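You operate a simulated robot arm through the tools that you are given. There is no shell and no other tool.

The job below is to be done with a simulated two-armed robot. You get a single attempt, and the scene is never put back.

## Task
Clamp the white cell and rub both dull tabs bright.
Fine: use the red rubbing pad, put it back, open the clamp. Set down upright: red rubbing pad. What is to be rubbed or washed off counts as gone when no trace of it is left.
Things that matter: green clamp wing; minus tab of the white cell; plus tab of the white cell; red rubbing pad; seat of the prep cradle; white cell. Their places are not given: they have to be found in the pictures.

It is judged by the outcome, as a careful person would: the job done as asked, and still so three seconds after it is handed in. It fails if anything else is knocked over, pushed out of place, dropped, spilled or broken.

## Robot
Two 7-joint arms with two-finger parallel grippers on one trunk that stands fixed in place. Base frame: the origin is at the foot of the trunk, x ahead of it, y to its left, z up. Units: cm, rad, N and s.
The left shoulder is at [-8.2, 11.9, 85.1], the right one opposite. With the tool pointing down near the work surface each hand reaches from about 16 to 58 cm from the base axis, measured 20 degrees to its own side. Payload 3.43 kg a hand.
Tool frame (each hand has its own): the origin (TCP) lies between the finger pads and is the grasp point; the fingertips stand 3 cm ahead of it; z points along the fingers, y is the line along which they close. The gripper opens to 9.4 cm. The fingers are 2.8 cm wide and 1 cm thick; the gripper's body (5 by 9.6 cm) begins 5.5 cm behind the TCP.
Orientation is that of the tool frame in the base frame, as [roll, pitch, yaw] about the fixed x, y, z axes, in that order (R = Rz(yaw) Ry(pitch) Rx(roll)). With the fingers straight down and closing along the base's y, the tool's x points along the base's -x, its y along +y and its z along -z.

## Interface
- The arms move only by the tool step_arm. It takes "left_moves", "right_moves" or both (then of equal length, played together; a hand with none holds still); each is a list that holds one entry, the list of rows, each a list of 6 numbers: the shift along the tool's x, y, z in cm, then the turn, a rotation vector about the tool's x, y, z in rad. In form: [[[tx, ty, tz, wx, wy, wz], ...]]. A call has 1 to 20 rows; each row is the pose to reach, as a shift and turn from the pose commanded when the call began, along the tool's axes at that moment. "left_hand" and "right_hand" are, for a hand that has rows, the closure in counts, from 0 (fully open) to 255 (shut), set as the call begins (left out, the last holds). Rows are played at 5 a second. More than 5 cm and 0.15 rad between two rows, or a gripper value outside its range, and nothing of the call is played. A pose out of reach is approached as far as the arm can. The call stops where the force on the tool passes 40 N (or 10 N more than at its start, if that is more) or the arm is blocked; 0.2 s more then pass. Each finger travels about 15.3 cm/s and halts on what it meets, pressing with about 42 N; the grip force reading is that of the motor and also rises with nothing between the fingers. The clock runs only during rows and for 0.2 s after the last one: add rows that repeat a pose to give the fingers time. The reply holds the time, the measured pose of the TCP, the force on the tool along the base axes, the opening and the grip force, in the units named above and with some noise, with the torque about the TCP (base axes, N m) and any sound that the robot's microphone picked up.
- Cameras (640 x 400 px; columns grow to the right, rows downward): "scene" is now at [3.13, 1.51, 155.91]; the picture's right is [0.16, -0.99, 0.00], its down [-0.76, -0.12, -0.64] and it looks along [0.63, 0.10, -0.77] (base axes); focal length 368 px, centre (320, 200). "left" rides on the left gripper at [7.6, -1.4, -10.3] in its tool frame; the picture's right is [0.18, 0.98, 0.00], its down [-0.75, 0.14, -0.64] and it looks along [-0.63, 0.12, 0.77] (tool axes); focal length 243 px, centre (320, 200). "right" rides on the right gripper at [7.6, 1.4, -10.2] in its tool frame; the picture's right is [-0.18, 0.98, 0.00], its down [-0.75, -0.14, -0.64] and it looks along [-0.63, -0.12, 0.77] (tool axes); focal length 243 px, centre (320, 200).
- capture(camera): a new picture of that camera. It takes no simulated time.
- lift_body(by): slides the trunk up (or, below 0, down) by that many cm; the arms and the scene camera ride with it, the base frame stays. It gives what a move gives, with no picture.
- turn_head(pan, tilt): turns the head with the scene camera to pan (to the left, within 2.496 rad either way) and tilt (down, from -0.506 to 1.204), counted from straight ahead of the robot. It gives what a move gives.
- measure_at(camera, pixels): for up to 12 pixels [column, row] of the newest picture of that camera ("zoom" is the newest enlarged one), the place [x, y, z] in the base frame of the surface seen there, good to about 0.2 cm. It takes no simulated time.
- close_up(camera, box): a new picture of the part [left, top, right, bottom] of that camera's present view, enlarged. It takes no simulated time.
- job_done(): hands the job in; it is judged then, once.

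Open the grippers and draw the arms clear of the work before you hand the job in, unless the task says otherwise.

The tools are called after "Call:" as a command line: name --argument value ..., lists and objects as JSON in quotes. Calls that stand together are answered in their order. step_arm: Moves the arms, as the interface text tells. Its arguments: {"type":"object","properties":{"left_moves":{"type":"array","items":{"type":"array","items":{"type":"array","items":{"type":"number"}}}},"left_hand":{"type":"number"},"right_moves":{"type":"array","items":{"type":"array","items":{"type":"array","items":{"type":"number"}}}},"right_hand":{"type":"number"}},"required":[]} The other tools are called the same way: lift_body (by) slides the trunk up or down; turn_head (pan, tilt) turns the head that bears the scene camera; capture (camera) takes a picture; measure_at (camera, pixels) gives the place of the surface under pixels of a picture; close_up (camera, box) takes an enlarged picture of a part of a camera's view; job_done () hands the job in.

At the start:

```text
t: 0.0
left_ee_pos: [29.3, 21.57, 122.04]
left_tcp_rot: [-3.141, 0.001, -3.141]
left_ft_force: [-0.7, -1.2, 1.0]
left_torque: [0.02, -0.06, 0.01]
left_grip_width: 9.41
left_grasp_force: 0.0
right_ee_pos: [29.19, -5.74, 120.45]
right_tcp_rot: [3.141, 0.0, -3.141]
right_ft_force: [0.2, 0.4, -0.1]
right_torque: [0.03, 0.01, -0.03]
right_grip_width: 9.39
right_grasp_force: 0.0
trunk travel left (down, up): [-27.5, 6.0]
head pan, tilt: [0.162, 0.874]
```

scene: 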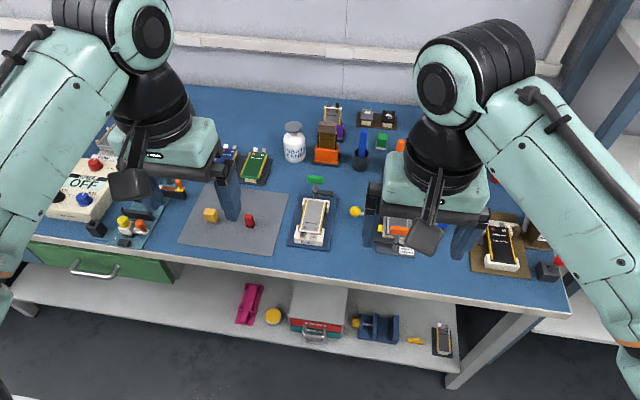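
right: 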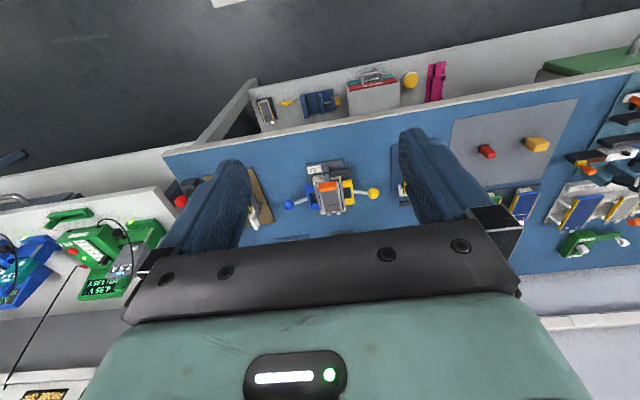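
left: 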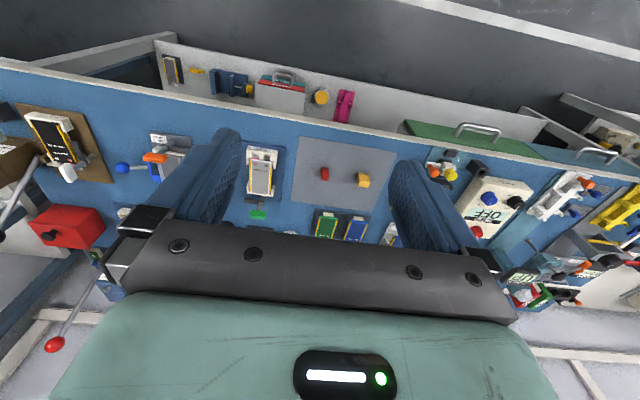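

The scene shows a white cell in a cradle around (312,220) with a green lever at (316,180), and a red pad at (249,221) on a grey mat. I'll take close-ups to see the detail.

Call:
close_up --camera "scene" --box '[270, 160, 370, 260]'

Call:
close_up --camera "scene" --box '[170, 130, 310, 260]'

Call:
close_up --camera "left" --box '[220, 130, 400, 240]'

```text
4.00 times, centred on (320, 210) of scene
```

zoom: 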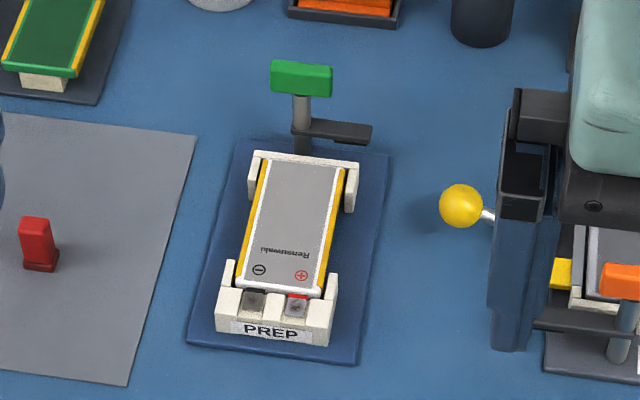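

```text
3.08 times, centred on (240, 195) of scene
```

zoom: 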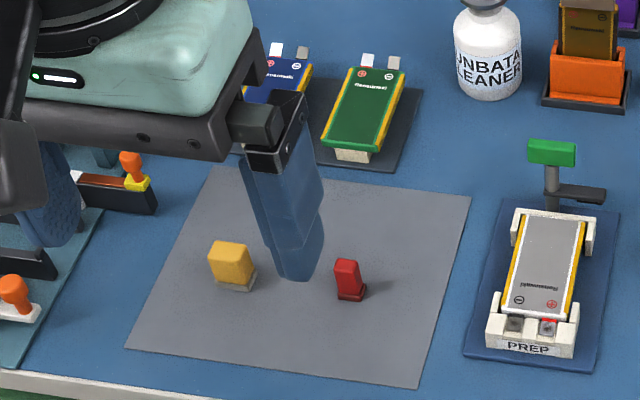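

```text
3.56 times, centred on (310, 185) of left
```

zoom: 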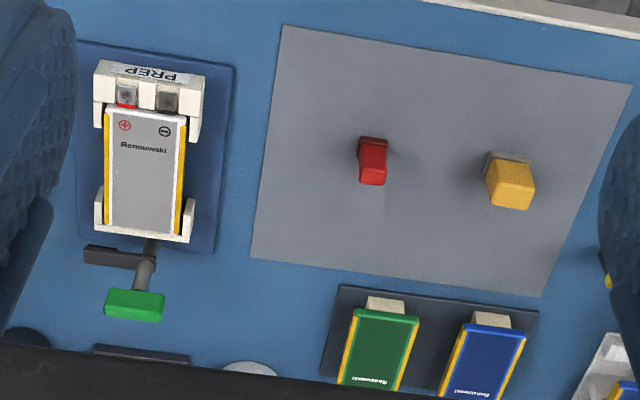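

The white cell already lies in the PREP cradle, and the green wing sits on a post behind it with a dark finger pointing off to the side. I'll zoom in further and measure.

Call:
close_up --camera "scene" --box '[285, 170, 345, 208]'

Call:
close_up --camera "scene" --box '[285, 205, 345, 255]'

Call:
measure_at --camera "scene" --pixels '[[316, 179], [316, 192], [328, 194], [249, 216], [249, 226], [313, 210], [304, 235], [315, 236], [262, 240], [300, 160], [310, 244], [298, 195]]'

```text
10.53 times, centred on (315, 189) of scene
```

zoom: 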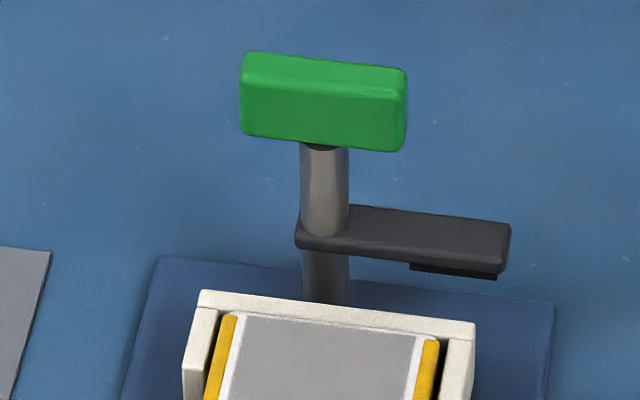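

```text
8.00 times, centred on (315, 230) of scene
```

zoom: 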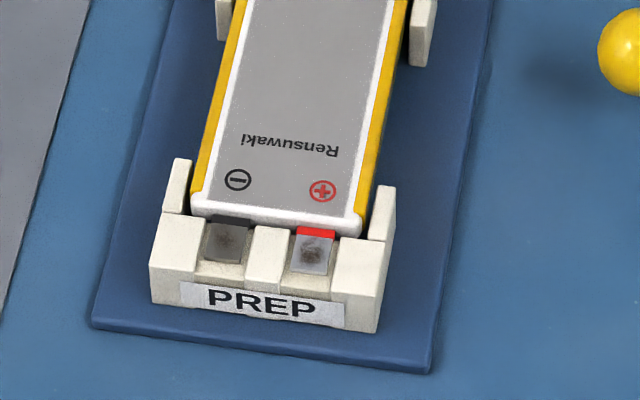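

```text
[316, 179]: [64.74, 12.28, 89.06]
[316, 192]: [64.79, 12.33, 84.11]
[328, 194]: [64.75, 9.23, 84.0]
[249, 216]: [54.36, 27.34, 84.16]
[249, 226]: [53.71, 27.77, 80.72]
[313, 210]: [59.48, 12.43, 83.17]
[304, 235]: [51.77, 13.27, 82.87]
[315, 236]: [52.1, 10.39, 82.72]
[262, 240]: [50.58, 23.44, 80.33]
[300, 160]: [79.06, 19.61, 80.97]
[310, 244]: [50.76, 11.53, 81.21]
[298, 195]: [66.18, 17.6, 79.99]
```

The table is at about z = 80.3, the wing at (64.7, 12.3, 89), the tabs near (51.9, 13.3/10.4, 82.8) and the red pad near (54, 27.5). I'll bring the left hand nearer over the cradle for a closer look with its camera.

Call:
step_arm --left_moves '[[[-2.5, -1.3, 3.3, 0, 0, 0], [-5, -2.6, 6.6, 0, 0, 0], [-7.5, -3.9, 10, 0, 0, 0], [-10, -5.2, 13.3, 0, 0, 0], [-12.5, -6.4, 16.6, 0, 0, 0], [-14.7, -7.5, 20, 0, 0, 0], [-14.7, -7.5, 20, 0, 0, 0]]]' --left_hand 0

Call:
capture --camera "left"

Call:
capture --camera "scene"

```text
t: 1.6
left_ee_pos: [43.7, 13.93, 101.83]
left_tcp_rot: [-3.141, 0.003, -3.141]
left_ft_force: [0.1, -0.2, 0.3]
left_torque: [-0.01, 0.01, 0.01]
left_grip_width: 9.41
left_grasp_force: 0.0
right_ee_pos: [29.12, -5.88, 120.38]
right_tcp_rot: [3.14, 0.0, 3.141]
right_ft_force: [0.2, -0.1, -0.3]
right_torque: [-0.01, -0.03, 0.02]
right_grip_width: 9.39
right_grasp_force: 0.1
trunk travel left (down, up): [-27.5, 6.0]
head pan, tilt: [0.162, 0.874]
```

```text
taken
```

left: 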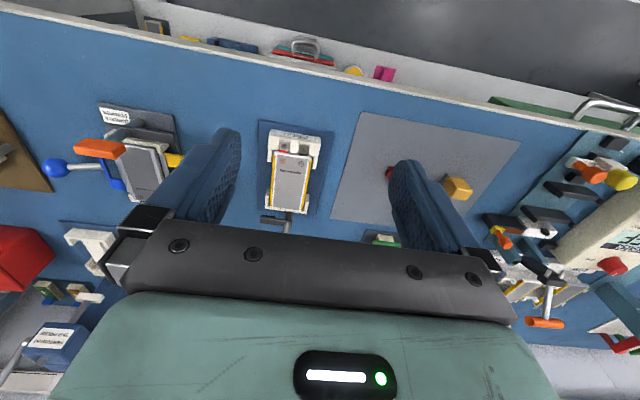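

```text
taken
```

scene: 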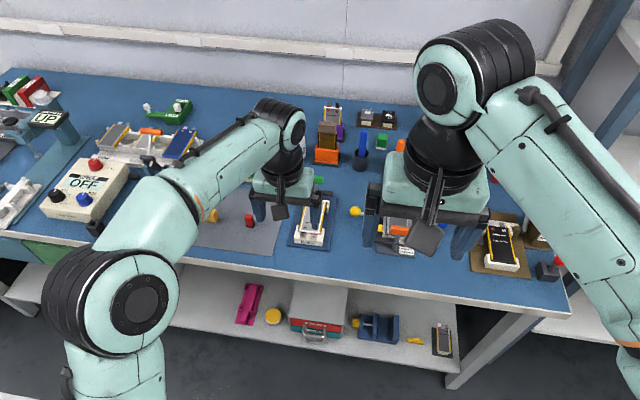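

The left hand is above the cradle; the pad is at about (390,172) behind the finger and the cell at (290,175). I'll zoom in on both.

Call:
close_up --camera "left" --box '[250, 110, 340, 240]'

Call:
close_up --camera "scene" --box '[235, 205, 265, 235]'

Call:
measure_at --camera "zoom" --pixels '[[250, 100]]'

```text
3.08 times, centred on (295, 175) of left
```

zoom: 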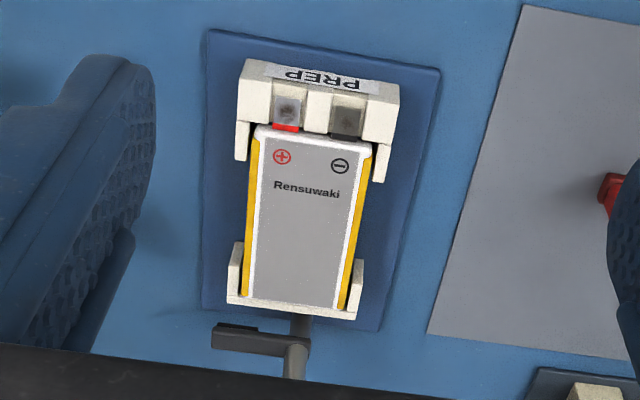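

```text
13.33 times, centred on (250, 220) of scene
```

zoom: 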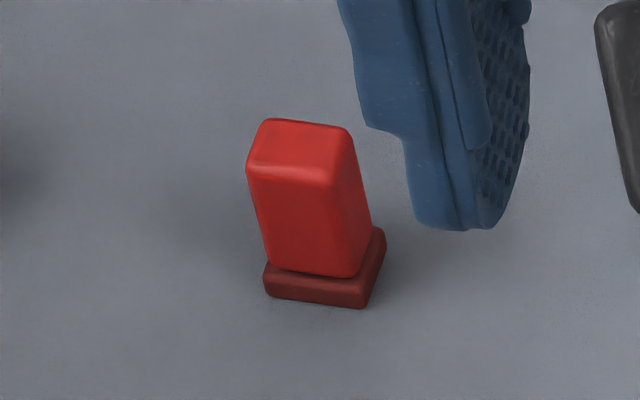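

```text
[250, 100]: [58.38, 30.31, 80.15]
```

I'll measure the pad's corners in this zoom, then zoom on the tabs from the left camera.

Call:
measure_at --camera "zoom" --pixels '[[265, 130], [345, 138], [253, 165], [333, 180], [270, 270], [350, 272], [270, 295], [358, 303], [380, 240], [365, 220], [300, 225], [300, 150]]'

Call:
close_up --camera "left" --box '[262, 118, 332, 168]'

```text
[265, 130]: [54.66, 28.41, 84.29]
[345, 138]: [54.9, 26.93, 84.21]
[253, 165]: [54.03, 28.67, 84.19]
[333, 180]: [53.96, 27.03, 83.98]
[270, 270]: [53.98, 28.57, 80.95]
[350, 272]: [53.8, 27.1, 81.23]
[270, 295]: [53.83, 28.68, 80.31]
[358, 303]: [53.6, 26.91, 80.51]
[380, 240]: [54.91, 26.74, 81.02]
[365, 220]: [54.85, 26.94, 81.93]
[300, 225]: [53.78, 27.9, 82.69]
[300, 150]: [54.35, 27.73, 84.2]
```

```text
8.00 times, centred on (297, 143) of left
```

zoom: 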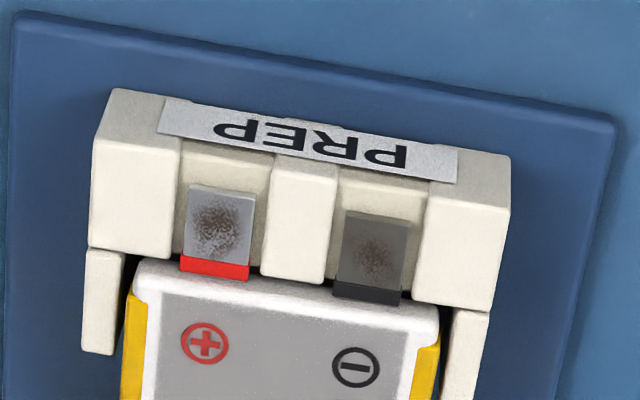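

The tabs have brown dull patches, between cream blocks. I'll measure tab corners and block tops.

Call:
measure_at --camera "zoom" --pixels '[[190, 190], [250, 205], [188, 255], [240, 262], [347, 217], [408, 228], [342, 280], [398, 290], [300, 220], [140, 200], [460, 250], [220, 230]]'

Call:
measure_at --camera "zoom" --pixels '[[375, 255], [225, 165], [384, 190], [178, 200], [184, 160], [272, 180], [336, 200], [425, 215], [280, 285], [220, 290], [268, 260], [328, 270]]'

```text
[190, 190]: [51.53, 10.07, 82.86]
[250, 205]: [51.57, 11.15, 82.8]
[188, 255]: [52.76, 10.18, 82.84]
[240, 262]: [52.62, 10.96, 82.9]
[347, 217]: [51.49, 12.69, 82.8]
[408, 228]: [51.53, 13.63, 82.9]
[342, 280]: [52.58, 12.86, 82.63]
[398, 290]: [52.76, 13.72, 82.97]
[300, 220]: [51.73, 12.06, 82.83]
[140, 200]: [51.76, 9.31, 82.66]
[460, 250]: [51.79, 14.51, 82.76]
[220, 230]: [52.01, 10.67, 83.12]
```

```text
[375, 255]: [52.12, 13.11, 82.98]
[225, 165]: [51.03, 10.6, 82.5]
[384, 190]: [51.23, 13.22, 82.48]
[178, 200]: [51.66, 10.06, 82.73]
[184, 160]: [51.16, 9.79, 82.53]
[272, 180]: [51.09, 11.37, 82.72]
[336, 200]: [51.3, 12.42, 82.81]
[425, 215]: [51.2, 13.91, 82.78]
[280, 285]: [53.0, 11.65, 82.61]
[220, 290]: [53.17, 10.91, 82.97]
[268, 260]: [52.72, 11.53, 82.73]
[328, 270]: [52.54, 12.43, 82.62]
```

The tab tops are at about z = 82.85, roughly level with the cream blocks, with plus centred near (52.1, 10.6) and minus near (52.1, 13.2). I'll raise the trunk to gain reach for the wing at x = 64.7.

Call:
lift_body --by 5.9

Call:
capture --camera "scene"

```text
t: 2.6
left_ee_pos: [43.8, 14.11, 107.98]
left_tcp_rot: [3.14, 0.0, -3.141]
left_ft_force: [0.3, -0.3, 0.1]
left_torque: [-0.01, 0.0, -0.03]
left_grip_width: 9.39
left_grasp_force: 0.1
right_ee_pos: [29.06, -5.78, 126.24]
right_tcp_rot: [-3.141, 0.002, 3.141]
right_ft_force: [-1.2, 0.2, -1.1]
right_torque: [0.02, -0.02, 0.0]
right_grip_width: 9.4
right_grasp_force: 0.0
trunk travel left (down, up): [-33.4, 0.1]
head pan, tilt: [0.162, 0.874]
```

```text
taken
```

scene: 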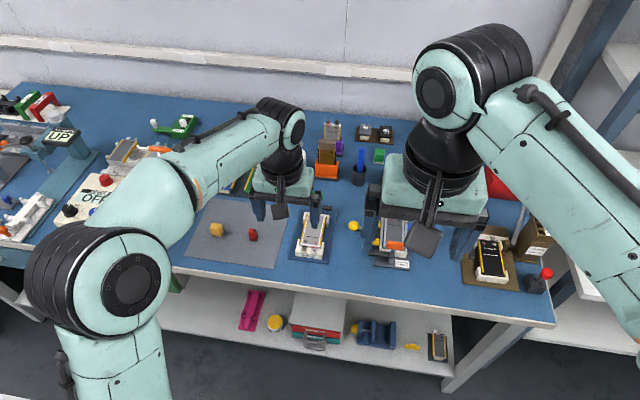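

The hand now hides the wing in the scene view, so I'll shift it 9 cm left to measure the wing properly.

Call:
step_arm --left_moves '[[[0, 4.5, 0, 0, 0, 0], [0, 9, 0, 0, 0, 0], [0, 9, 0, 0, 0, 0]]]'

Call:
close_up --camera "scene" --box '[285, 175, 345, 213]'

```text
t: 3.4
left_ee_pos: [43.97, 23.24, 107.9]
left_tcp_rot: [3.14, 0.0, 3.141]
left_ft_force: [0.6, -0.1, -0.6]
left_torque: [-0.02, 0.0, 0.0]
left_grip_width: 9.4
left_grasp_force: 0.1
right_ee_pos: [29.21, -5.96, 126.3]
right_tcp_rot: [3.14, 0.0, -3.141]
right_ft_force: [0.0, -0.2, 0.1]
right_torque: [-0.01, 0.06, -0.02]
right_grip_width: 9.37
right_grasp_force: 0.0
trunk travel left (down, up): [-33.4, 0.1]
head pan, tilt: [0.162, 0.874]
```

```text
10.53 times, centred on (315, 194) of scene
```

zoom: 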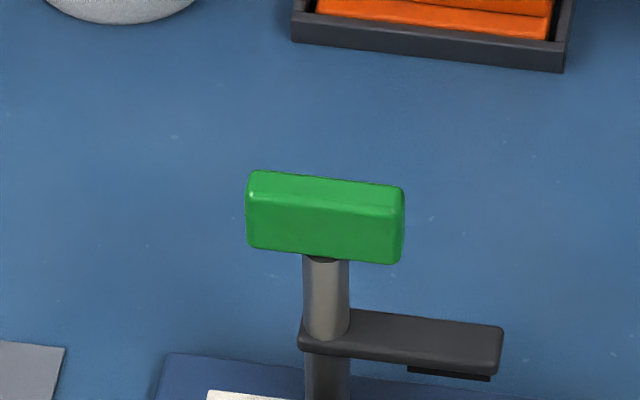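

The wing is clear now at zoom (325,215). I'll measure its corners and the dark finger's extents, as well as the things behind it.

Call:
measure_at --camera "zoom" --pixels '[[255, 180], [395, 192], [252, 208], [395, 222], [252, 242], [395, 257], [325, 280], [325, 325], [495, 335], [495, 360], [450, 372], [325, 200]]'

Call:
measure_at --camera "scene" --pixels '[[294, 157], [327, 157], [322, 168], [345, 172], [353, 226], [378, 238], [318, 218], [304, 255], [340, 207], [360, 165], [290, 165], [326, 145]]'

```text
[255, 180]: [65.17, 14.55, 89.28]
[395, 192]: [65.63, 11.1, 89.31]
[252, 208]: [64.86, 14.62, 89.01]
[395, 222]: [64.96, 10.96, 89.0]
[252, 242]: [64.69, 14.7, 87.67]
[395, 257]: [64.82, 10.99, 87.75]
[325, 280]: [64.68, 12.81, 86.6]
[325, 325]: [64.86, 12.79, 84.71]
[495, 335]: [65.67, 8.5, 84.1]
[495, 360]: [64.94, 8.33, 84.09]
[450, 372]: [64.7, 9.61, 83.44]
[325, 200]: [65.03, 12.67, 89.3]
```

```text
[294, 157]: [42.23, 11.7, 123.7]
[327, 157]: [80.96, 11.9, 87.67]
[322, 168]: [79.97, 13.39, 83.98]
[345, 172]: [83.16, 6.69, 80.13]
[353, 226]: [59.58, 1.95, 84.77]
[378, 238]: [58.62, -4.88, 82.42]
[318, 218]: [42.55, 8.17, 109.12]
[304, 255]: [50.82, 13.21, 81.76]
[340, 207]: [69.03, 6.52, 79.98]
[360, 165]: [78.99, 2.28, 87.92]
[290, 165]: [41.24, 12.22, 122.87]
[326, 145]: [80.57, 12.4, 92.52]
```

The wing spans about x 64.8–65.6, y 11.0–14.65, z 87.6–89.3 around a post at about (65.2, 12.8), and the dark finger points to −y. I'll close the left fingers, tilt the tool forward about 35° and bring it in front of the wing's left end.

Call:
step_arm --left_moves '[[[-2.4, -1.4, 2.7, 0, -0.1, 0], [-4.8, -2.7, 5.3, 0, -0.2, 0], [-7.2, -4.1, 8.0, 0, -0.3, 0], [-9.7, -5.5, 10.6, 0, -0.4, 0], [-12.1, -6.9, 13.3, 0, -0.5, 0], [-14.0, -8.2, 15.5, 0, -0.61, 0], [-14.0, -8.2, 15.5, 0, -0.61, 0]]]' --left_hand 255

Call:
capture --camera "left"

Call:
capture --camera "scene"

```text
t: 5.0
left_ee_pos: [57.95, 15.03, 92.14]
left_tcp_rot: [-3.141, 0.611, 3.141]
left_ft_force: [0.9, 0.2, 0.2]
left_torque: [0.01, 0.04, 0.01]
left_grip_width: 0.03
left_grasp_force: 32.8
right_ee_pos: [29.1, -5.81, 126.24]
right_tcp_rot: [3.142, 0.0, 3.139]
right_ft_force: [0.8, -0.6, 0.1]
right_torque: [0.0, -0.01, -0.01]
right_grip_width: 9.4
right_grasp_force: 0.0
trunk travel left (down, up): [-33.4, 0.1]
head pan, tilt: [0.162, 0.874]
```

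```text
taken
```

left: 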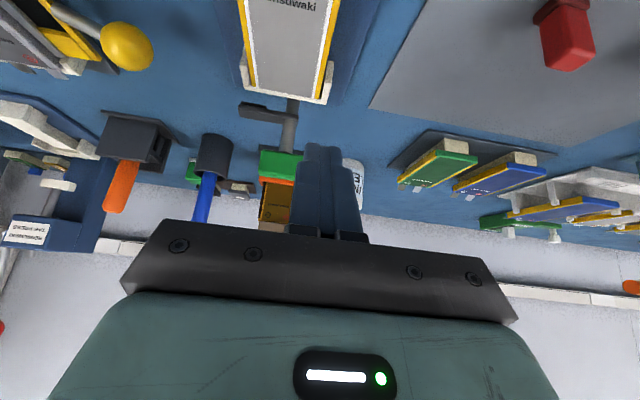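

```text
taken
```

scene: 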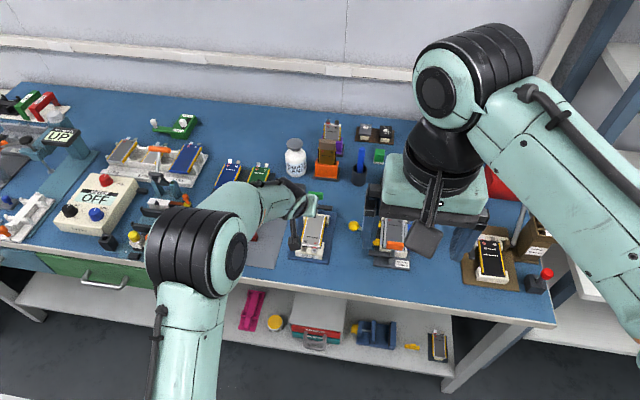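

The reach works: TCP is (57.95, 15.0, 92.1) with the tilt held. I'll check finger-tip and wing positions from the left picture.

Call:
close_up --camera "left" --box '[230, 90, 390, 190]'

Call:
measure_at --camera "left" --pixels '[[308, 148], [340, 150], [263, 157], [298, 158], [265, 172], [324, 148], [290, 120], [245, 108]]'

Call:
close_up --camera "scene" --box '[275, 180, 345, 225]'

```text
4.00 times, centred on (310, 140) of left
```

zoom: 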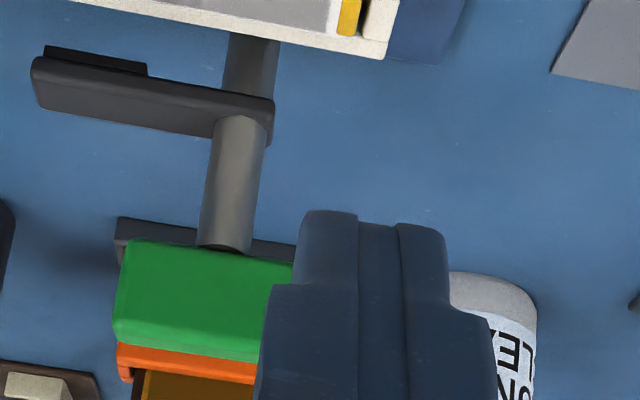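

```text
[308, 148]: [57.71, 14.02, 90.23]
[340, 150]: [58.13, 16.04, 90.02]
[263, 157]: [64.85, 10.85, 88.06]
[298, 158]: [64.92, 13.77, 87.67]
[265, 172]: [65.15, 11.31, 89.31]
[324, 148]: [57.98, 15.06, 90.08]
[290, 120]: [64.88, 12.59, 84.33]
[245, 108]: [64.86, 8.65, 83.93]
```

```text
8.89 times, centred on (310, 202) of scene
```

zoom: 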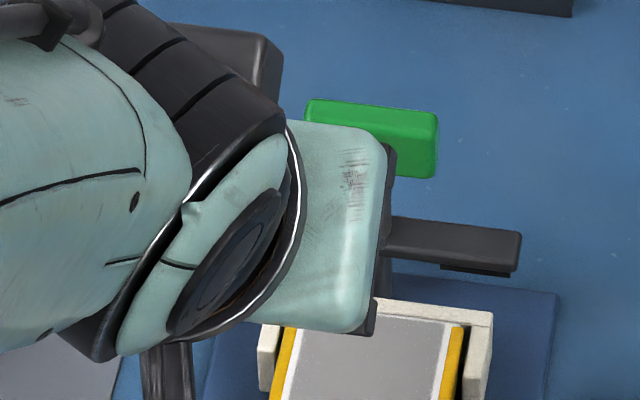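

Finger tip spans y 14.0–16.0 and the wing's left end is at 14.65, so moving straight in will land on the wing's left end. I'll first move to just short of the wing face.

Call:
step_arm --left_moves '[[[-0.9, 0, 1.8, 0, 0, 0], [-1.75, 0, 3.55, 0, 0, 0], [-1.75, 0, 3.55, 0, 0, 0]]]'

Call:
close_up --camera "left" --box '[230, 90, 390, 190]'

```text
t: 5.8
left_ee_pos: [61.48, 15.02, 90.18]
left_tcp_rot: [3.14, 0.608, 3.142]
left_ft_force: [0.4, 0.0, 0.7]
left_torque: [0.01, -0.01, -0.02]
left_grip_width: 0.0
left_grasp_force: 32.8
right_ee_pos: [29.09, -5.81, 126.3]
right_tcp_rot: [-3.14, 0.0, 3.141]
right_ft_force: [0.6, 0.1, -0.3]
right_torque: [0.0, 0.03, -0.03]
right_grip_width: 9.38
right_grasp_force: 0.1
trunk travel left (down, up): [-33.4, 0.1]
head pan, tilt: [0.162, 0.874]
```

```text
4.00 times, centred on (310, 140) of left
```

zoom: 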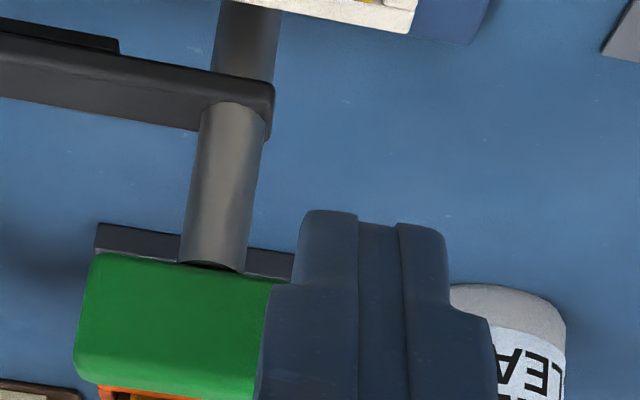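

The tip is just in front of the wing's left end with no force. I'll push it away from the robot along an arc in small rows.

Call:
step_arm --left_moves '[[[-0.2, 0, 0.14, 0, 0, 0], [-0.385, 0, 0.27, 0, 0, 0], [-0.56, 0.03, 0.39, 0, 0, 0], [-0.74, 0.05, 0.516, 0, 0, 0], [-0.92, 0.0, 0.64, 0, 0, 0], [-1.09, -0.04, 0.762, 0, 0, 0]]]'

Call:
close_up --camera "left" --box '[230, 90, 390, 190]'

Call:
close_up --camera "scene" --box '[285, 180, 355, 225]'

```text
t: 7.2
left_ee_pos: [62.66, 14.95, 90.42]
left_tcp_rot: [3.141, 0.608, 3.141]
left_ft_force: [-3.8, 2.3, -4.3]
left_torque: [0.09, 0.17, 0.04]
left_grip_width: 0.0
left_grasp_force: 33.2
right_ee_pos: [29.14, -5.81, 126.28]
right_tcp_rot: [3.141, 0.001, 3.14]
right_ft_force: [0.4, 0.7, 0.7]
right_torque: [0.05, 0.01, -0.01]
right_grip_width: 9.37
right_grasp_force: 0.1
trunk travel left (down, up): [-33.4, 0.1]
head pan, tilt: [0.162, 0.874]
```

```text
4.00 times, centred on (310, 140) of left
```

zoom: 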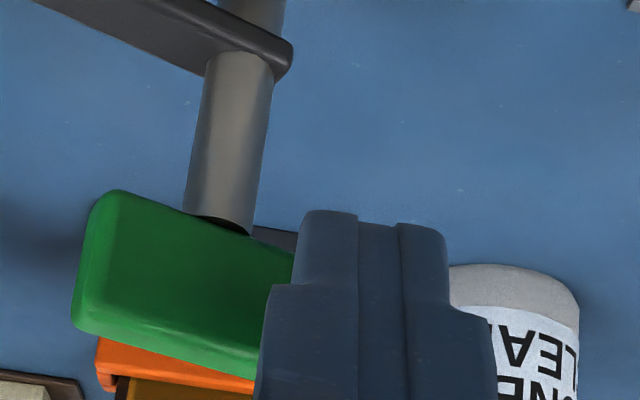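

```text
8.89 times, centred on (320, 202) of scene
```

zoom: 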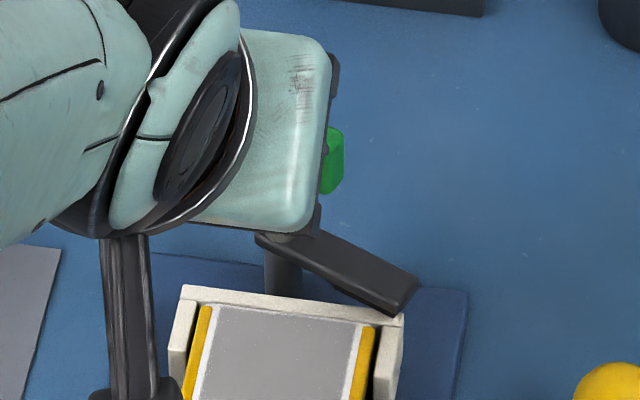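

The wing turns easily (about 5 N) and the dark finger is swinging toward the cell. I'll continue the arc, going further +x and toward −y.

Call:
step_arm --left_moves '[[[-0.164, -0.1, 0.115, 0, 0, 0], [-0.31, -0.23, 0.218, 0, 0, 0], [-0.41, -0.36, 0.287, 0, 0, 0], [-0.49, -0.48, 0.344, 0, 0, 0], [-0.574, -0.62, 0.4, 0, 0, 0], [-0.656, -0.75, 0.458, 0, 0, 0], [-0.656, -0.75, 0.458, 0, 0, 0]]]'

Call:
close_up --camera "left" --box '[230, 90, 390, 190]'

Call:
close_up --camera "scene" --box '[285, 180, 355, 225]'

```text
t: 8.8
left_ee_pos: [63.65, 14.16, 90.5]
left_tcp_rot: [-3.141, 0.612, 3.141]
left_ft_force: [8.8, 8.5, 1.9]
left_torque: [0.14, -0.17, 0.31]
left_grip_width: 0.0
left_grasp_force: 32.4
right_ee_pos: [29.23, -5.67, 126.33]
right_tcp_rot: [-3.142, 0.0, -3.141]
right_ft_force: [-1.0, -0.8, -0.4]
right_torque: [0.0, 0.02, -0.01]
right_grip_width: 9.4
right_grasp_force: 0.1
trunk travel left (down, up): [-33.4, 0.1]
head pan, tilt: [0.162, 0.874]
```

```text
4.00 times, centred on (310, 140) of left
```

zoom: 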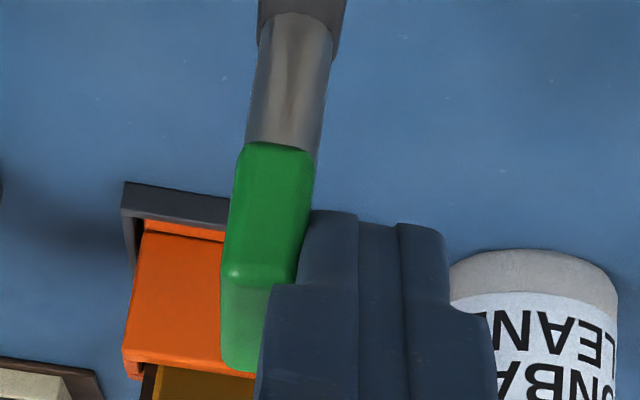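

```text
8.89 times, centred on (320, 202) of scene
```

zoom: 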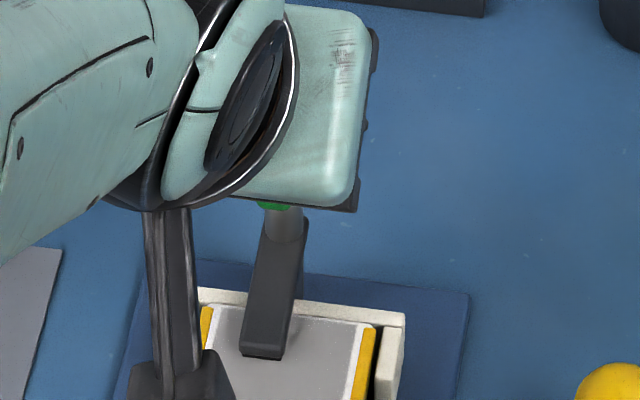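

The dark finger now lies over the cell's back end and the wing points along x. I'll back off left and up, then check the angle.

Call:
step_arm --left_moves '[[[0, 0.8, 0, 0, 0, 0], [0, 1.5, 0, 0, 0, 0], [0, 2.0, -3, 0, 0, 0], [0, 4.5, -6, 0, 0, 0], [0, 9, -8, 0, 0, 0], [0, 12, -10, 0, 0, 0], [0, 12, -10, 0, 0, 0]]]'

Call:
close_up --camera "scene" --box '[285, 180, 355, 225]'

Call:
capture --camera "left"

```text
t: 10.4
left_ee_pos: [58.25, 25.98, 98.38]
left_tcp_rot: [3.141, 0.609, 3.14]
left_ft_force: [-0.6, 0.0, -0.3]
left_torque: [0.03, 0.02, 0.05]
left_grip_width: 0.0
left_grasp_force: 32.4
right_ee_pos: [29.17, -5.83, 126.33]
right_tcp_rot: [-3.14, -0.001, 3.141]
right_ft_force: [0.0, 0.2, 0.1]
right_torque: [0.01, 0.0, 0.01]
right_grip_width: 9.37
right_grasp_force: 0.2
trunk travel left (down, up): [-33.4, 0.1]
head pan, tilt: [0.162, 0.874]
```

```text
8.89 times, centred on (320, 202) of scene
```

zoom: 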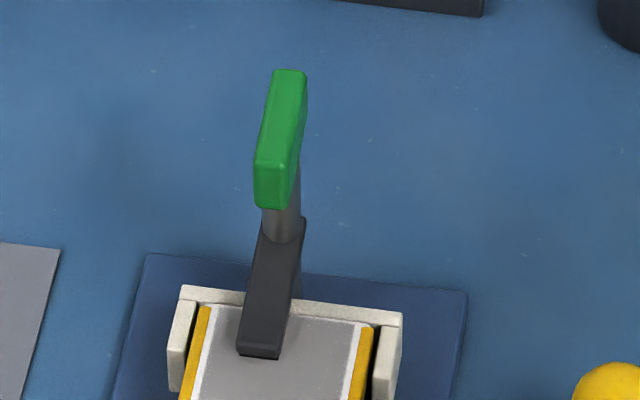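

```text
taken
```

left: 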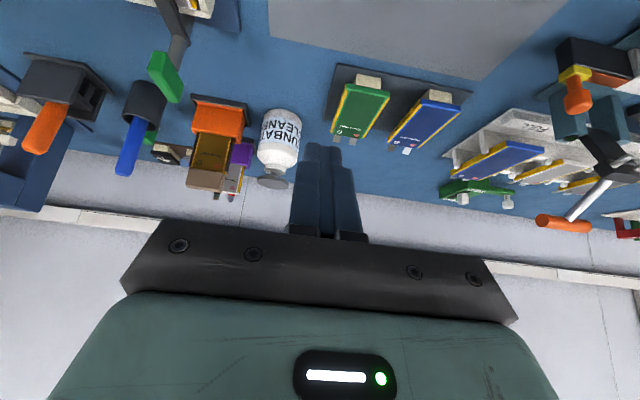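

The clamp finger is over the cell. I'll measure the wing's and clamp finger's ends to check the angle and whether the pad touches the cell.

Call:
measure_at --camera "zoom" --pixels '[[290, 75], [272, 160], [262, 330], [283, 228], [258, 342], [262, 352], [300, 340], [270, 320], [200, 295], [390, 315], [345, 350], [225, 335]]'

Call:
close_up --camera "scene" --box '[300, 200, 330, 225]'

```text
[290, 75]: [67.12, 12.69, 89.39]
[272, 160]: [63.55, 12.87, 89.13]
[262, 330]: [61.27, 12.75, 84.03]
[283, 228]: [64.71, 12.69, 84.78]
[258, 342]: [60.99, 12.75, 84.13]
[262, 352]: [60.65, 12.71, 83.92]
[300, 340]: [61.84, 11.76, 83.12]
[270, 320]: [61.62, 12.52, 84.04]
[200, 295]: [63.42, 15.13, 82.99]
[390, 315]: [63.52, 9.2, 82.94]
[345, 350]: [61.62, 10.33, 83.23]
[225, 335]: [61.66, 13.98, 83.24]
```

```text
16.00 times, centred on (315, 212) of scene
```

zoom: 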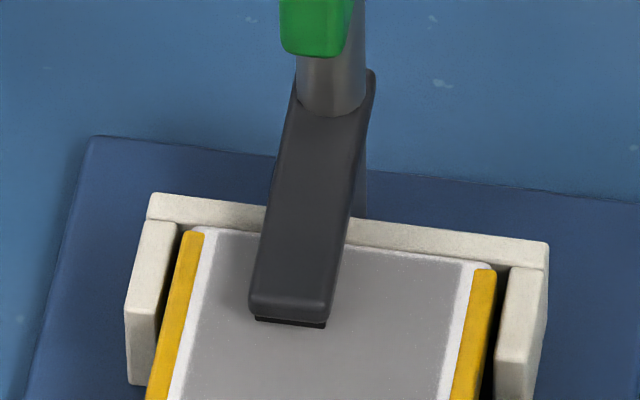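

The clamp finger reaches to x ≈ 60.7 with its black foot right on the cell's face. I'll check the clamp finger's edge directions against the cradle's own axis.

Call:
measure_at --camera "zoom" --pixels '[[296, 120], [258, 290], [362, 115], [326, 290], [290, 318], [290, 322], [195, 250], [160, 385], [455, 385], [480, 275], [290, 345], [240, 310]]'

```text
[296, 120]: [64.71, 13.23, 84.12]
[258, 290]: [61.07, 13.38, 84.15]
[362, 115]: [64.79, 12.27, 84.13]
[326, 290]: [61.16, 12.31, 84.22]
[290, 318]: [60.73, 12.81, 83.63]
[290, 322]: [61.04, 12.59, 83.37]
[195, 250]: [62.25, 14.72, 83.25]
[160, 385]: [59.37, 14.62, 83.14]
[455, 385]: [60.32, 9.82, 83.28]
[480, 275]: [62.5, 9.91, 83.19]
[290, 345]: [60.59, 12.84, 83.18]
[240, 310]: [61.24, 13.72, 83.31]
```

The clamp finger lies within a few degrees of the cradle's axis, so the cell is clamped. Next I'll bring the tool upright above the red pad at (54.35, 27.75) with the gripper part open.

Call:
step_arm --left_moves '[[[1.3, 0.3, 0.6, 0, 0.12, 0], [2.7, 0.7, 1.2, 0, 0.24, 0], [4.1, 1.0, 1.8, 0, 0.36, 0], [5.5, 1.4, 2.4, 0, 0.48, 0], [6.87, 1.77, 3.0, 0, 0.61, 0], [6.87, 1.77, 3.0, 0, 0.61, 0]]]' --left_hand 146

Call:
capture --camera "left"

Call:
capture --camera "scene"

```text
t: 11.8
left_ee_pos: [53.86, 27.78, 92.28]
left_tcp_rot: [3.141, -0.002, -3.14]
left_ft_force: [-1.0, 0.1, 0.4]
left_torque: [0.01, 0.0, 0.01]
left_grip_width: 4.01
left_grasp_force: 0.1
right_ee_pos: [29.12, -5.79, 126.28]
right_tcp_rot: [-3.141, 0.0, -3.14]
right_ft_force: [0.0, 0.7, 0.9]
right_torque: [0.02, -0.02, 0.01]
right_grip_width: 9.4
right_grasp_force: 0.0
trunk travel left (down, up): [-33.4, 0.1]
head pan, tilt: [0.162, 0.874]
```

```text
taken
```

left: 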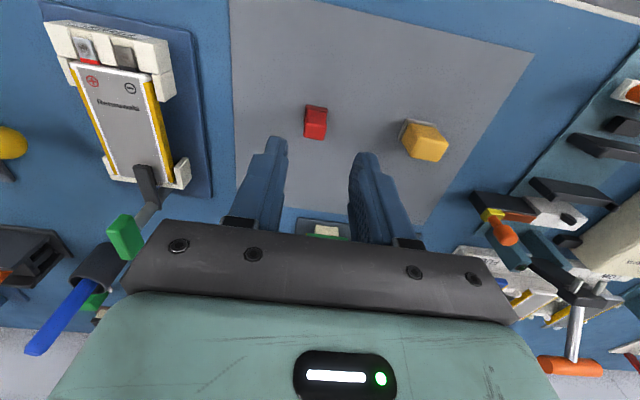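

```text
taken
```

scene: 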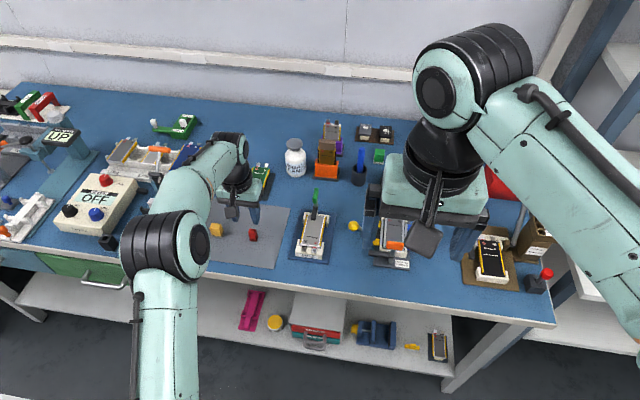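

The hand is upright above the pad, seen at (315,122) between the fingers. I'll zoom and measure it for exact position and turn.

Call:
close_up --camera "left" --box '[285, 90, 349, 150]'

Call:
measure_at --camera "left" --pixels '[[315, 113], [315, 125], [306, 113], [325, 113], [425, 140], [405, 140]]'

```text
6.67 times, centred on (317, 120) of left
```

zoom: 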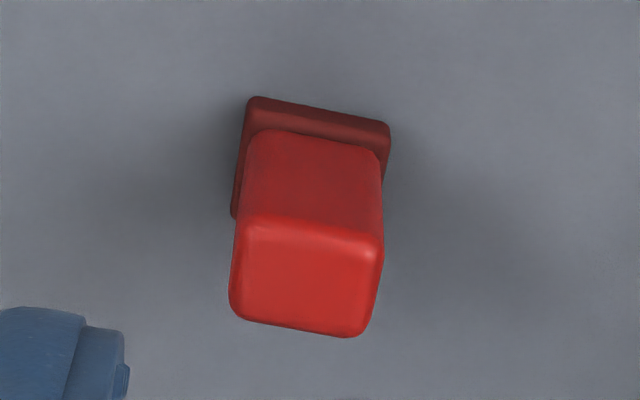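

```text
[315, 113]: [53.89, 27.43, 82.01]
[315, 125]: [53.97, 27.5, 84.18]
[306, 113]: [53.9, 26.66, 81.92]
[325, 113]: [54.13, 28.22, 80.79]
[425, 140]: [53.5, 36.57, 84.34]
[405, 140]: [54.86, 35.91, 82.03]
```

Call:
measure_at --camera "zoom" --pixels '[[245, 235], [375, 250], [238, 305], [360, 325], [255, 145], [370, 160], [250, 103], [385, 128], [236, 210], [310, 280], [238, 180], [380, 180]]'

```text
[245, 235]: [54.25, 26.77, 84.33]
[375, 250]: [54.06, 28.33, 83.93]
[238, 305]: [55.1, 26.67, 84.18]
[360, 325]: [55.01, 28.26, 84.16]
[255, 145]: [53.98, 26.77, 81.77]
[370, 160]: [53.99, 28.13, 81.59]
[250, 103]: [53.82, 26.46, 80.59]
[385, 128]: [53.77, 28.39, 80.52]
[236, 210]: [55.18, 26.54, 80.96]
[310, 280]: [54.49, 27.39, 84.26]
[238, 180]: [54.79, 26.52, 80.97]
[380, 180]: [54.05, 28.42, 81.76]
```

The pad handle centres at about (54.5, 27.6), spanning y 26.75–28.4, top at 84.2, and is square to the base axes. I'll lower in two stages, first to just above it.

Call:
step_arm --left_moves '[[[-0.3, -0.15, 2.0, 0, 0, 0], [-0.54, -0.25, 4.0, 0, 0, 0], [-0.54, -0.25, 4.0, 0, 0, 0]]]'

Call:
close_up --camera "left" --box '[240, 90, 400, 210]'

```text
t: 12.6
left_ee_pos: [54.58, 27.72, 88.36]
left_tcp_rot: [3.14, 0.0, -3.141]
left_ft_force: [0.0, -0.5, 0.5]
left_torque: [-0.01, -0.01, 0.03]
left_grip_width: 3.99
left_grasp_force: 0.1
right_ee_pos: [29.18, -5.81, 126.17]
right_tcp_rot: [3.14, 0.001, -3.141]
right_ft_force: [0.0, 0.2, -0.9]
right_torque: [0.02, 0.01, 0.0]
right_grip_width: 9.38
right_grasp_force: 0.1
trunk travel left (down, up): [-33.4, 0.1]
head pan, tilt: [0.162, 0.874]
```

```text
3.33 times, centred on (320, 150) of left
```

zoom: 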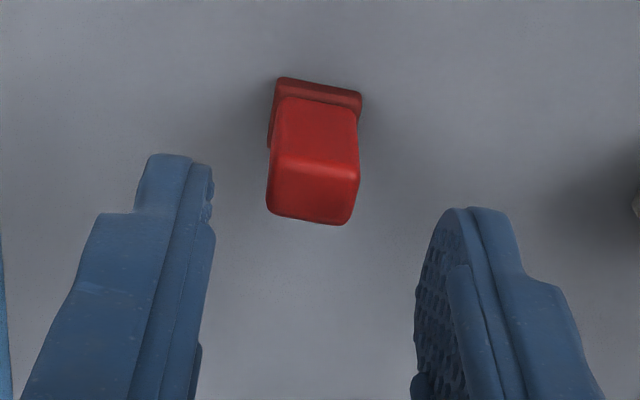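

The pad sits centred between the finger tips (columns 213 and 415, pad at 268–358). I'll lower the rest to put the tips just above the pad's base and close.

Call:
step_arm --left_moves '[[[0, 0, 2.0, 0, 0, 0], [0, 0, 3.95, 0, 0, 0], [0, 0, 3.95, 0, 0, 0]]]'

Call:
close_up --camera "left" --box '[240, 90, 400, 210]'

Call:
close_up --camera "scene" --box '[220, 200, 290, 250]'

```text
t: 13.4
left_ee_pos: [54.44, 27.59, 84.41]
left_tcp_rot: [3.141, 0.001, -3.141]
left_ft_force: [0.1, -0.6, 0.5]
left_torque: [-0.02, -0.02, 0.0]
left_grip_width: 4.0
left_grasp_force: 0.0
right_ee_pos: [29.26, -5.83, 126.32]
right_tcp_rot: [3.142, 0.0, -3.141]
right_ft_force: [0.1, 0.4, 0.7]
right_torque: [-0.02, 0.03, -0.01]
right_grip_width: 9.43
right_grasp_force: 0.1
trunk travel left (down, up): [-33.4, 0.1]
head pan, tilt: [0.162, 0.874]
```

```text
3.33 times, centred on (320, 150) of left
```

zoom: 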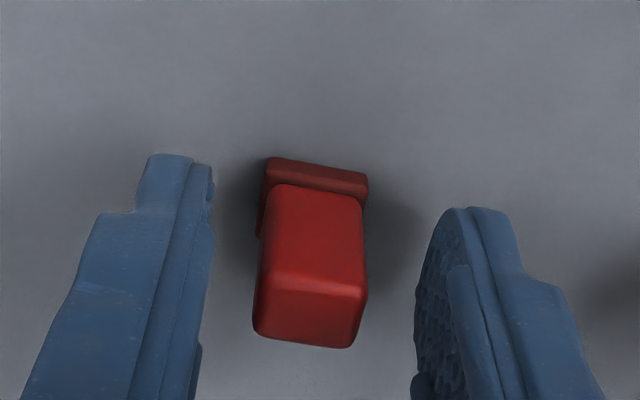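

```text
8.00 times, centred on (255, 225) of scene
```

zoom: 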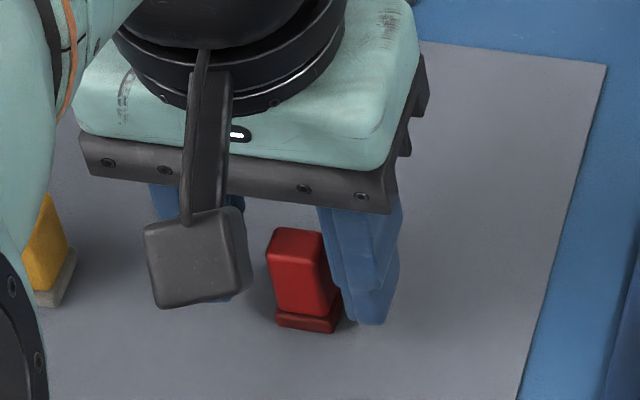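

Finger tips straddle the pad with the TCP over the handle. I'll close on it.

Call:
step_arm --left_moves '[[[0, 0, 0, 0, 0, 0], [0, 0, 0, 0, 0, 0], [0, 0, 0, 0, 0, 0], [0, 0, 0, 0, 0, 0]]]' --left_hand 255

Call:
close_up --camera "left" --box '[240, 90, 400, 210]'

```text
t: 14.4
left_ee_pos: [54.43, 27.68, 84.38]
left_tcp_rot: [-3.141, 0.0, 3.141]
left_ft_force: [0.0, 0.3, 0.8]
left_torque: [0.0, -0.02, 0.0]
left_grip_width: 1.7
left_grasp_force: 42.4
right_ee_pos: [29.12, -5.66, 126.39]
right_tcp_rot: [3.141, 0.001, 3.14]
right_ft_force: [0.2, -0.2, -0.1]
right_torque: [0.0, 0.01, -0.01]
right_grip_width: 9.41
right_grasp_force: 0.0
trunk travel left (down, up): [-33.4, 0.1]
head pan, tilt: [0.162, 0.874]
```

```text
3.33 times, centred on (320, 150) of left
```

zoom: 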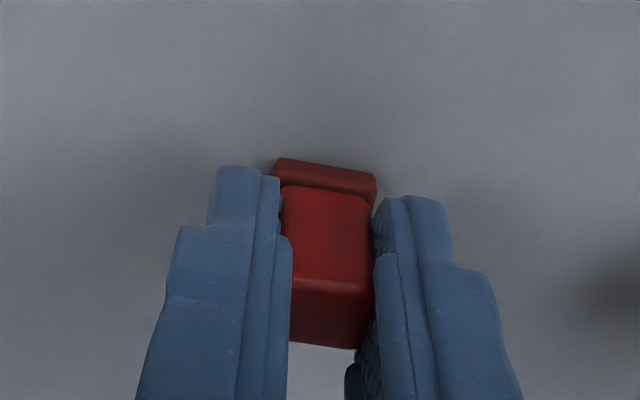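

The pad is held (opening 1.7 cm, 42 N). I'll lift it straight up and carry it over to above the minus tab, staying high, then look.

Call:
step_arm --left_moves '[[[0, 0, -2, 0, 0, 0], [0, 0, -6, 0, 0, 0], [0, 0, -10.6, 0, 0, 0], [0.6, -4.0, -10.6, 0, 0, 0], [1.2, -8.0, -10.6, 0, 0, 0], [1.8, -12.0, -10.6, 0, 0, 0], [2.4, -14.4, -10.6, 0, 0, 0], [2.4, -14.4, -10.6, 0, 0, 0]]]'

Call:
capture --camera "left"

Call:
capture --camera "scene"

```text
t: 16.2
left_ee_pos: [52.23, 13.05, 94.81]
left_tcp_rot: [-3.141, -0.001, 3.142]
left_ft_force: [0.5, 0.0, -1.0]
left_torque: [-0.01, -0.01, -0.01]
left_grip_width: 1.71
left_grasp_force: 42.5
right_ee_pos: [29.19, -5.84, 126.27]
right_tcp_rot: [-3.14, -0.001, 3.141]
right_ft_force: [-0.8, -0.3, 0.7]
right_torque: [-0.01, 0.0, -0.03]
right_grip_width: 9.41
right_grasp_force: 0.2
trunk travel left (down, up): [-33.4, 0.1]
head pan, tilt: [0.162, 0.874]
```

```text
taken
```

left: 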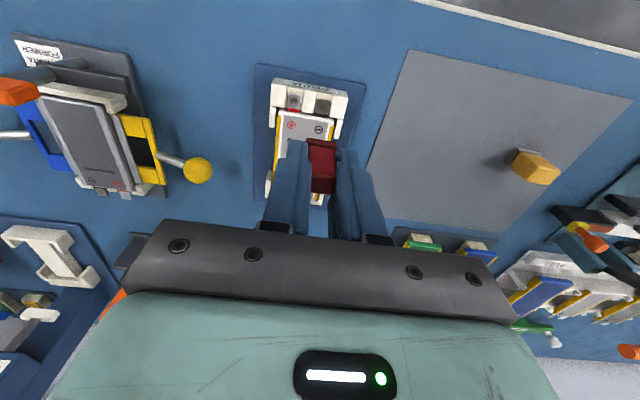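

```text
taken
```

scene: 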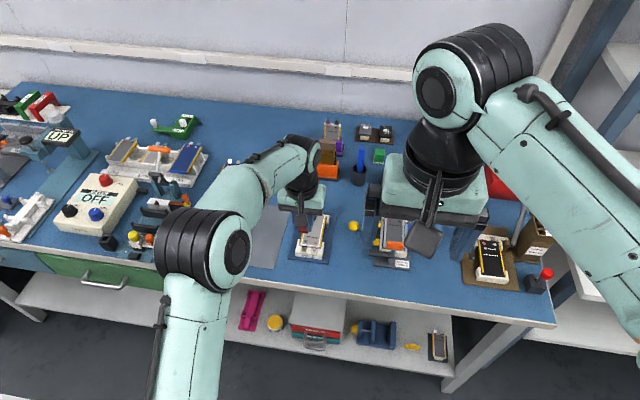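

The pad hangs above the cradle; tabs are seen at about (295,103) and (323,105). I'll zoom in on the tabs for more accurate positions, including the cream prongs.

Call:
close_up --camera "left" --box '[262, 72, 358, 132]'

Call:
close_up --camera "scene" --box '[285, 205, 345, 260]'

```text
6.67 times, centred on (310, 102) of left
```

zoom: 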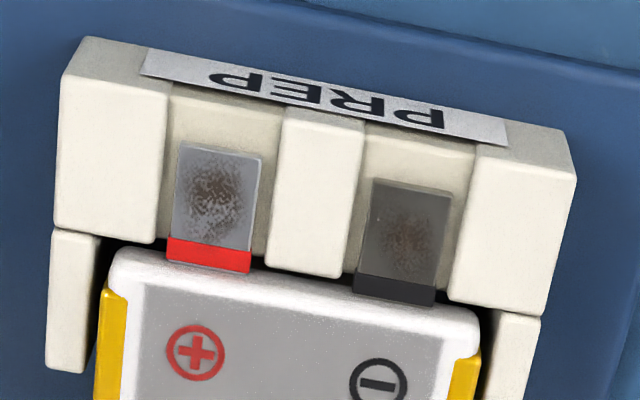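

```text
7.27 times, centred on (315, 232) of scene
```

zoom: 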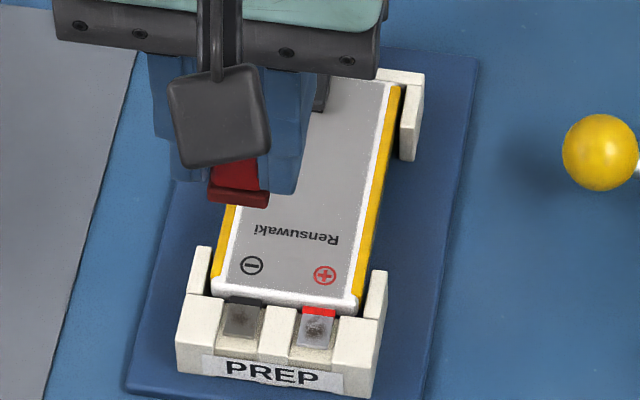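

I'll measure the tab corners, blocks and prongs in the left picture (converting from the zoom).

Call:
measure_at --camera "left" --pixels '[[289.6, 94.3], [300.6, 96.3], [288.1, 106.5], [298.4, 109.3], [318.4, 99.6], [329.2, 101.5], [316.2, 112.0], [327.1, 114.7], [293.5, 101], [322.8, 107], [310, 101], [279, 95]]'

Call:
measure_at --camera "left" --pixels '[[295, 89], [325, 95], [340, 105], [272, 115], [338.5, 126], [308, 110], [296, 112], [323, 116.5], [300, 119], [278, 105], [273, 90], [346, 101]]'

```text
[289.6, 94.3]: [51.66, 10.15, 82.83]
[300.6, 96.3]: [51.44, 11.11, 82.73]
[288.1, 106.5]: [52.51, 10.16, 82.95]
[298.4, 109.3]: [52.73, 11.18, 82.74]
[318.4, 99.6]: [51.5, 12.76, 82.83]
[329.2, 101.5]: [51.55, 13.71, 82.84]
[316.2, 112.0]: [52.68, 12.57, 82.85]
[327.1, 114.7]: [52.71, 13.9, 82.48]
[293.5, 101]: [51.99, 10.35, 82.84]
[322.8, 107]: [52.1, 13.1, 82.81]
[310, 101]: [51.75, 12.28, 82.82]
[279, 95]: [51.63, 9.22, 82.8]
```

```text
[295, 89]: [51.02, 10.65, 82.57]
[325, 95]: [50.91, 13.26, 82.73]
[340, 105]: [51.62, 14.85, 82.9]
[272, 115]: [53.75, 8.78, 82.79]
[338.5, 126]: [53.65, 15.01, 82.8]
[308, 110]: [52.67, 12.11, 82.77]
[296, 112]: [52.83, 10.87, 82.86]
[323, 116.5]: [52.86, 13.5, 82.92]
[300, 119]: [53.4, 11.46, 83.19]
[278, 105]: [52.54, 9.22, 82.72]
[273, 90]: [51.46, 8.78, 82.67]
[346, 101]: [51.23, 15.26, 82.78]
```

Both tabs and the cream blocks are level at about z = 82.8; plus is centred at (52.1, 10.65) and minus at (52.1, 13.2). I'll lower the pad over the minus tab to about 1 cm above contact.

Call:
step_arm --left_moves '[[[0, 0, 2.5, 0, 0, 0], [0, 0, 5, 0, 0, 0], [0, 0, 6.8, 0, 0, 0], [0, 0, 6.8, 0, 0, 0]]]'

Call:
close_up --camera "left" --box '[240, 90, 400, 210]'

Call:
close_up --camera "scene" --box '[285, 215, 345, 260]'

```text
t: 17.2
left_ee_pos: [51.91, 12.96, 88.27]
left_tcp_rot: [-3.141, 0.001, 3.141]
left_ft_force: [0.0, -0.4, -0.4]
left_torque: [0.02, 0.0, 0.02]
left_grip_width: 1.71
left_grasp_force: 41.8
right_ee_pos: [29.16, -5.84, 126.22]
right_tcp_rot: [3.141, -0.002, 3.141]
right_ft_force: [-0.5, 0.9, 0.2]
right_torque: [0.0, 0.04, -0.04]
right_grip_width: 9.36
right_grasp_force: 0.0
trunk travel left (down, up): [-33.4, 0.1]
head pan, tilt: [0.162, 0.874]
```

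```text
3.33 times, centred on (320, 150) of left
```

zoom: 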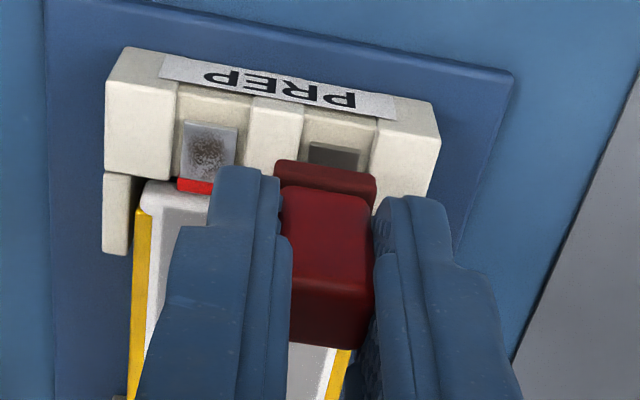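

```text
8.89 times, centred on (315, 238) of scene
```

zoom: 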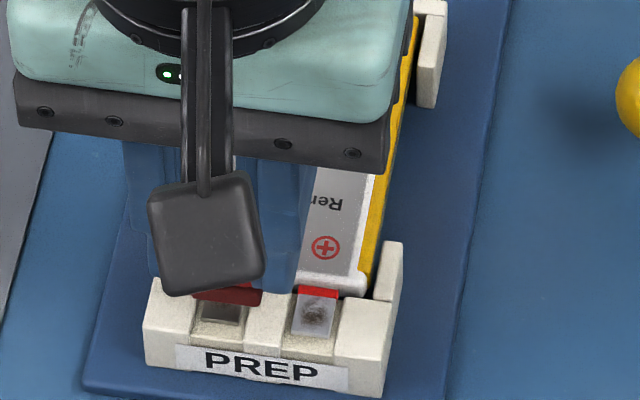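

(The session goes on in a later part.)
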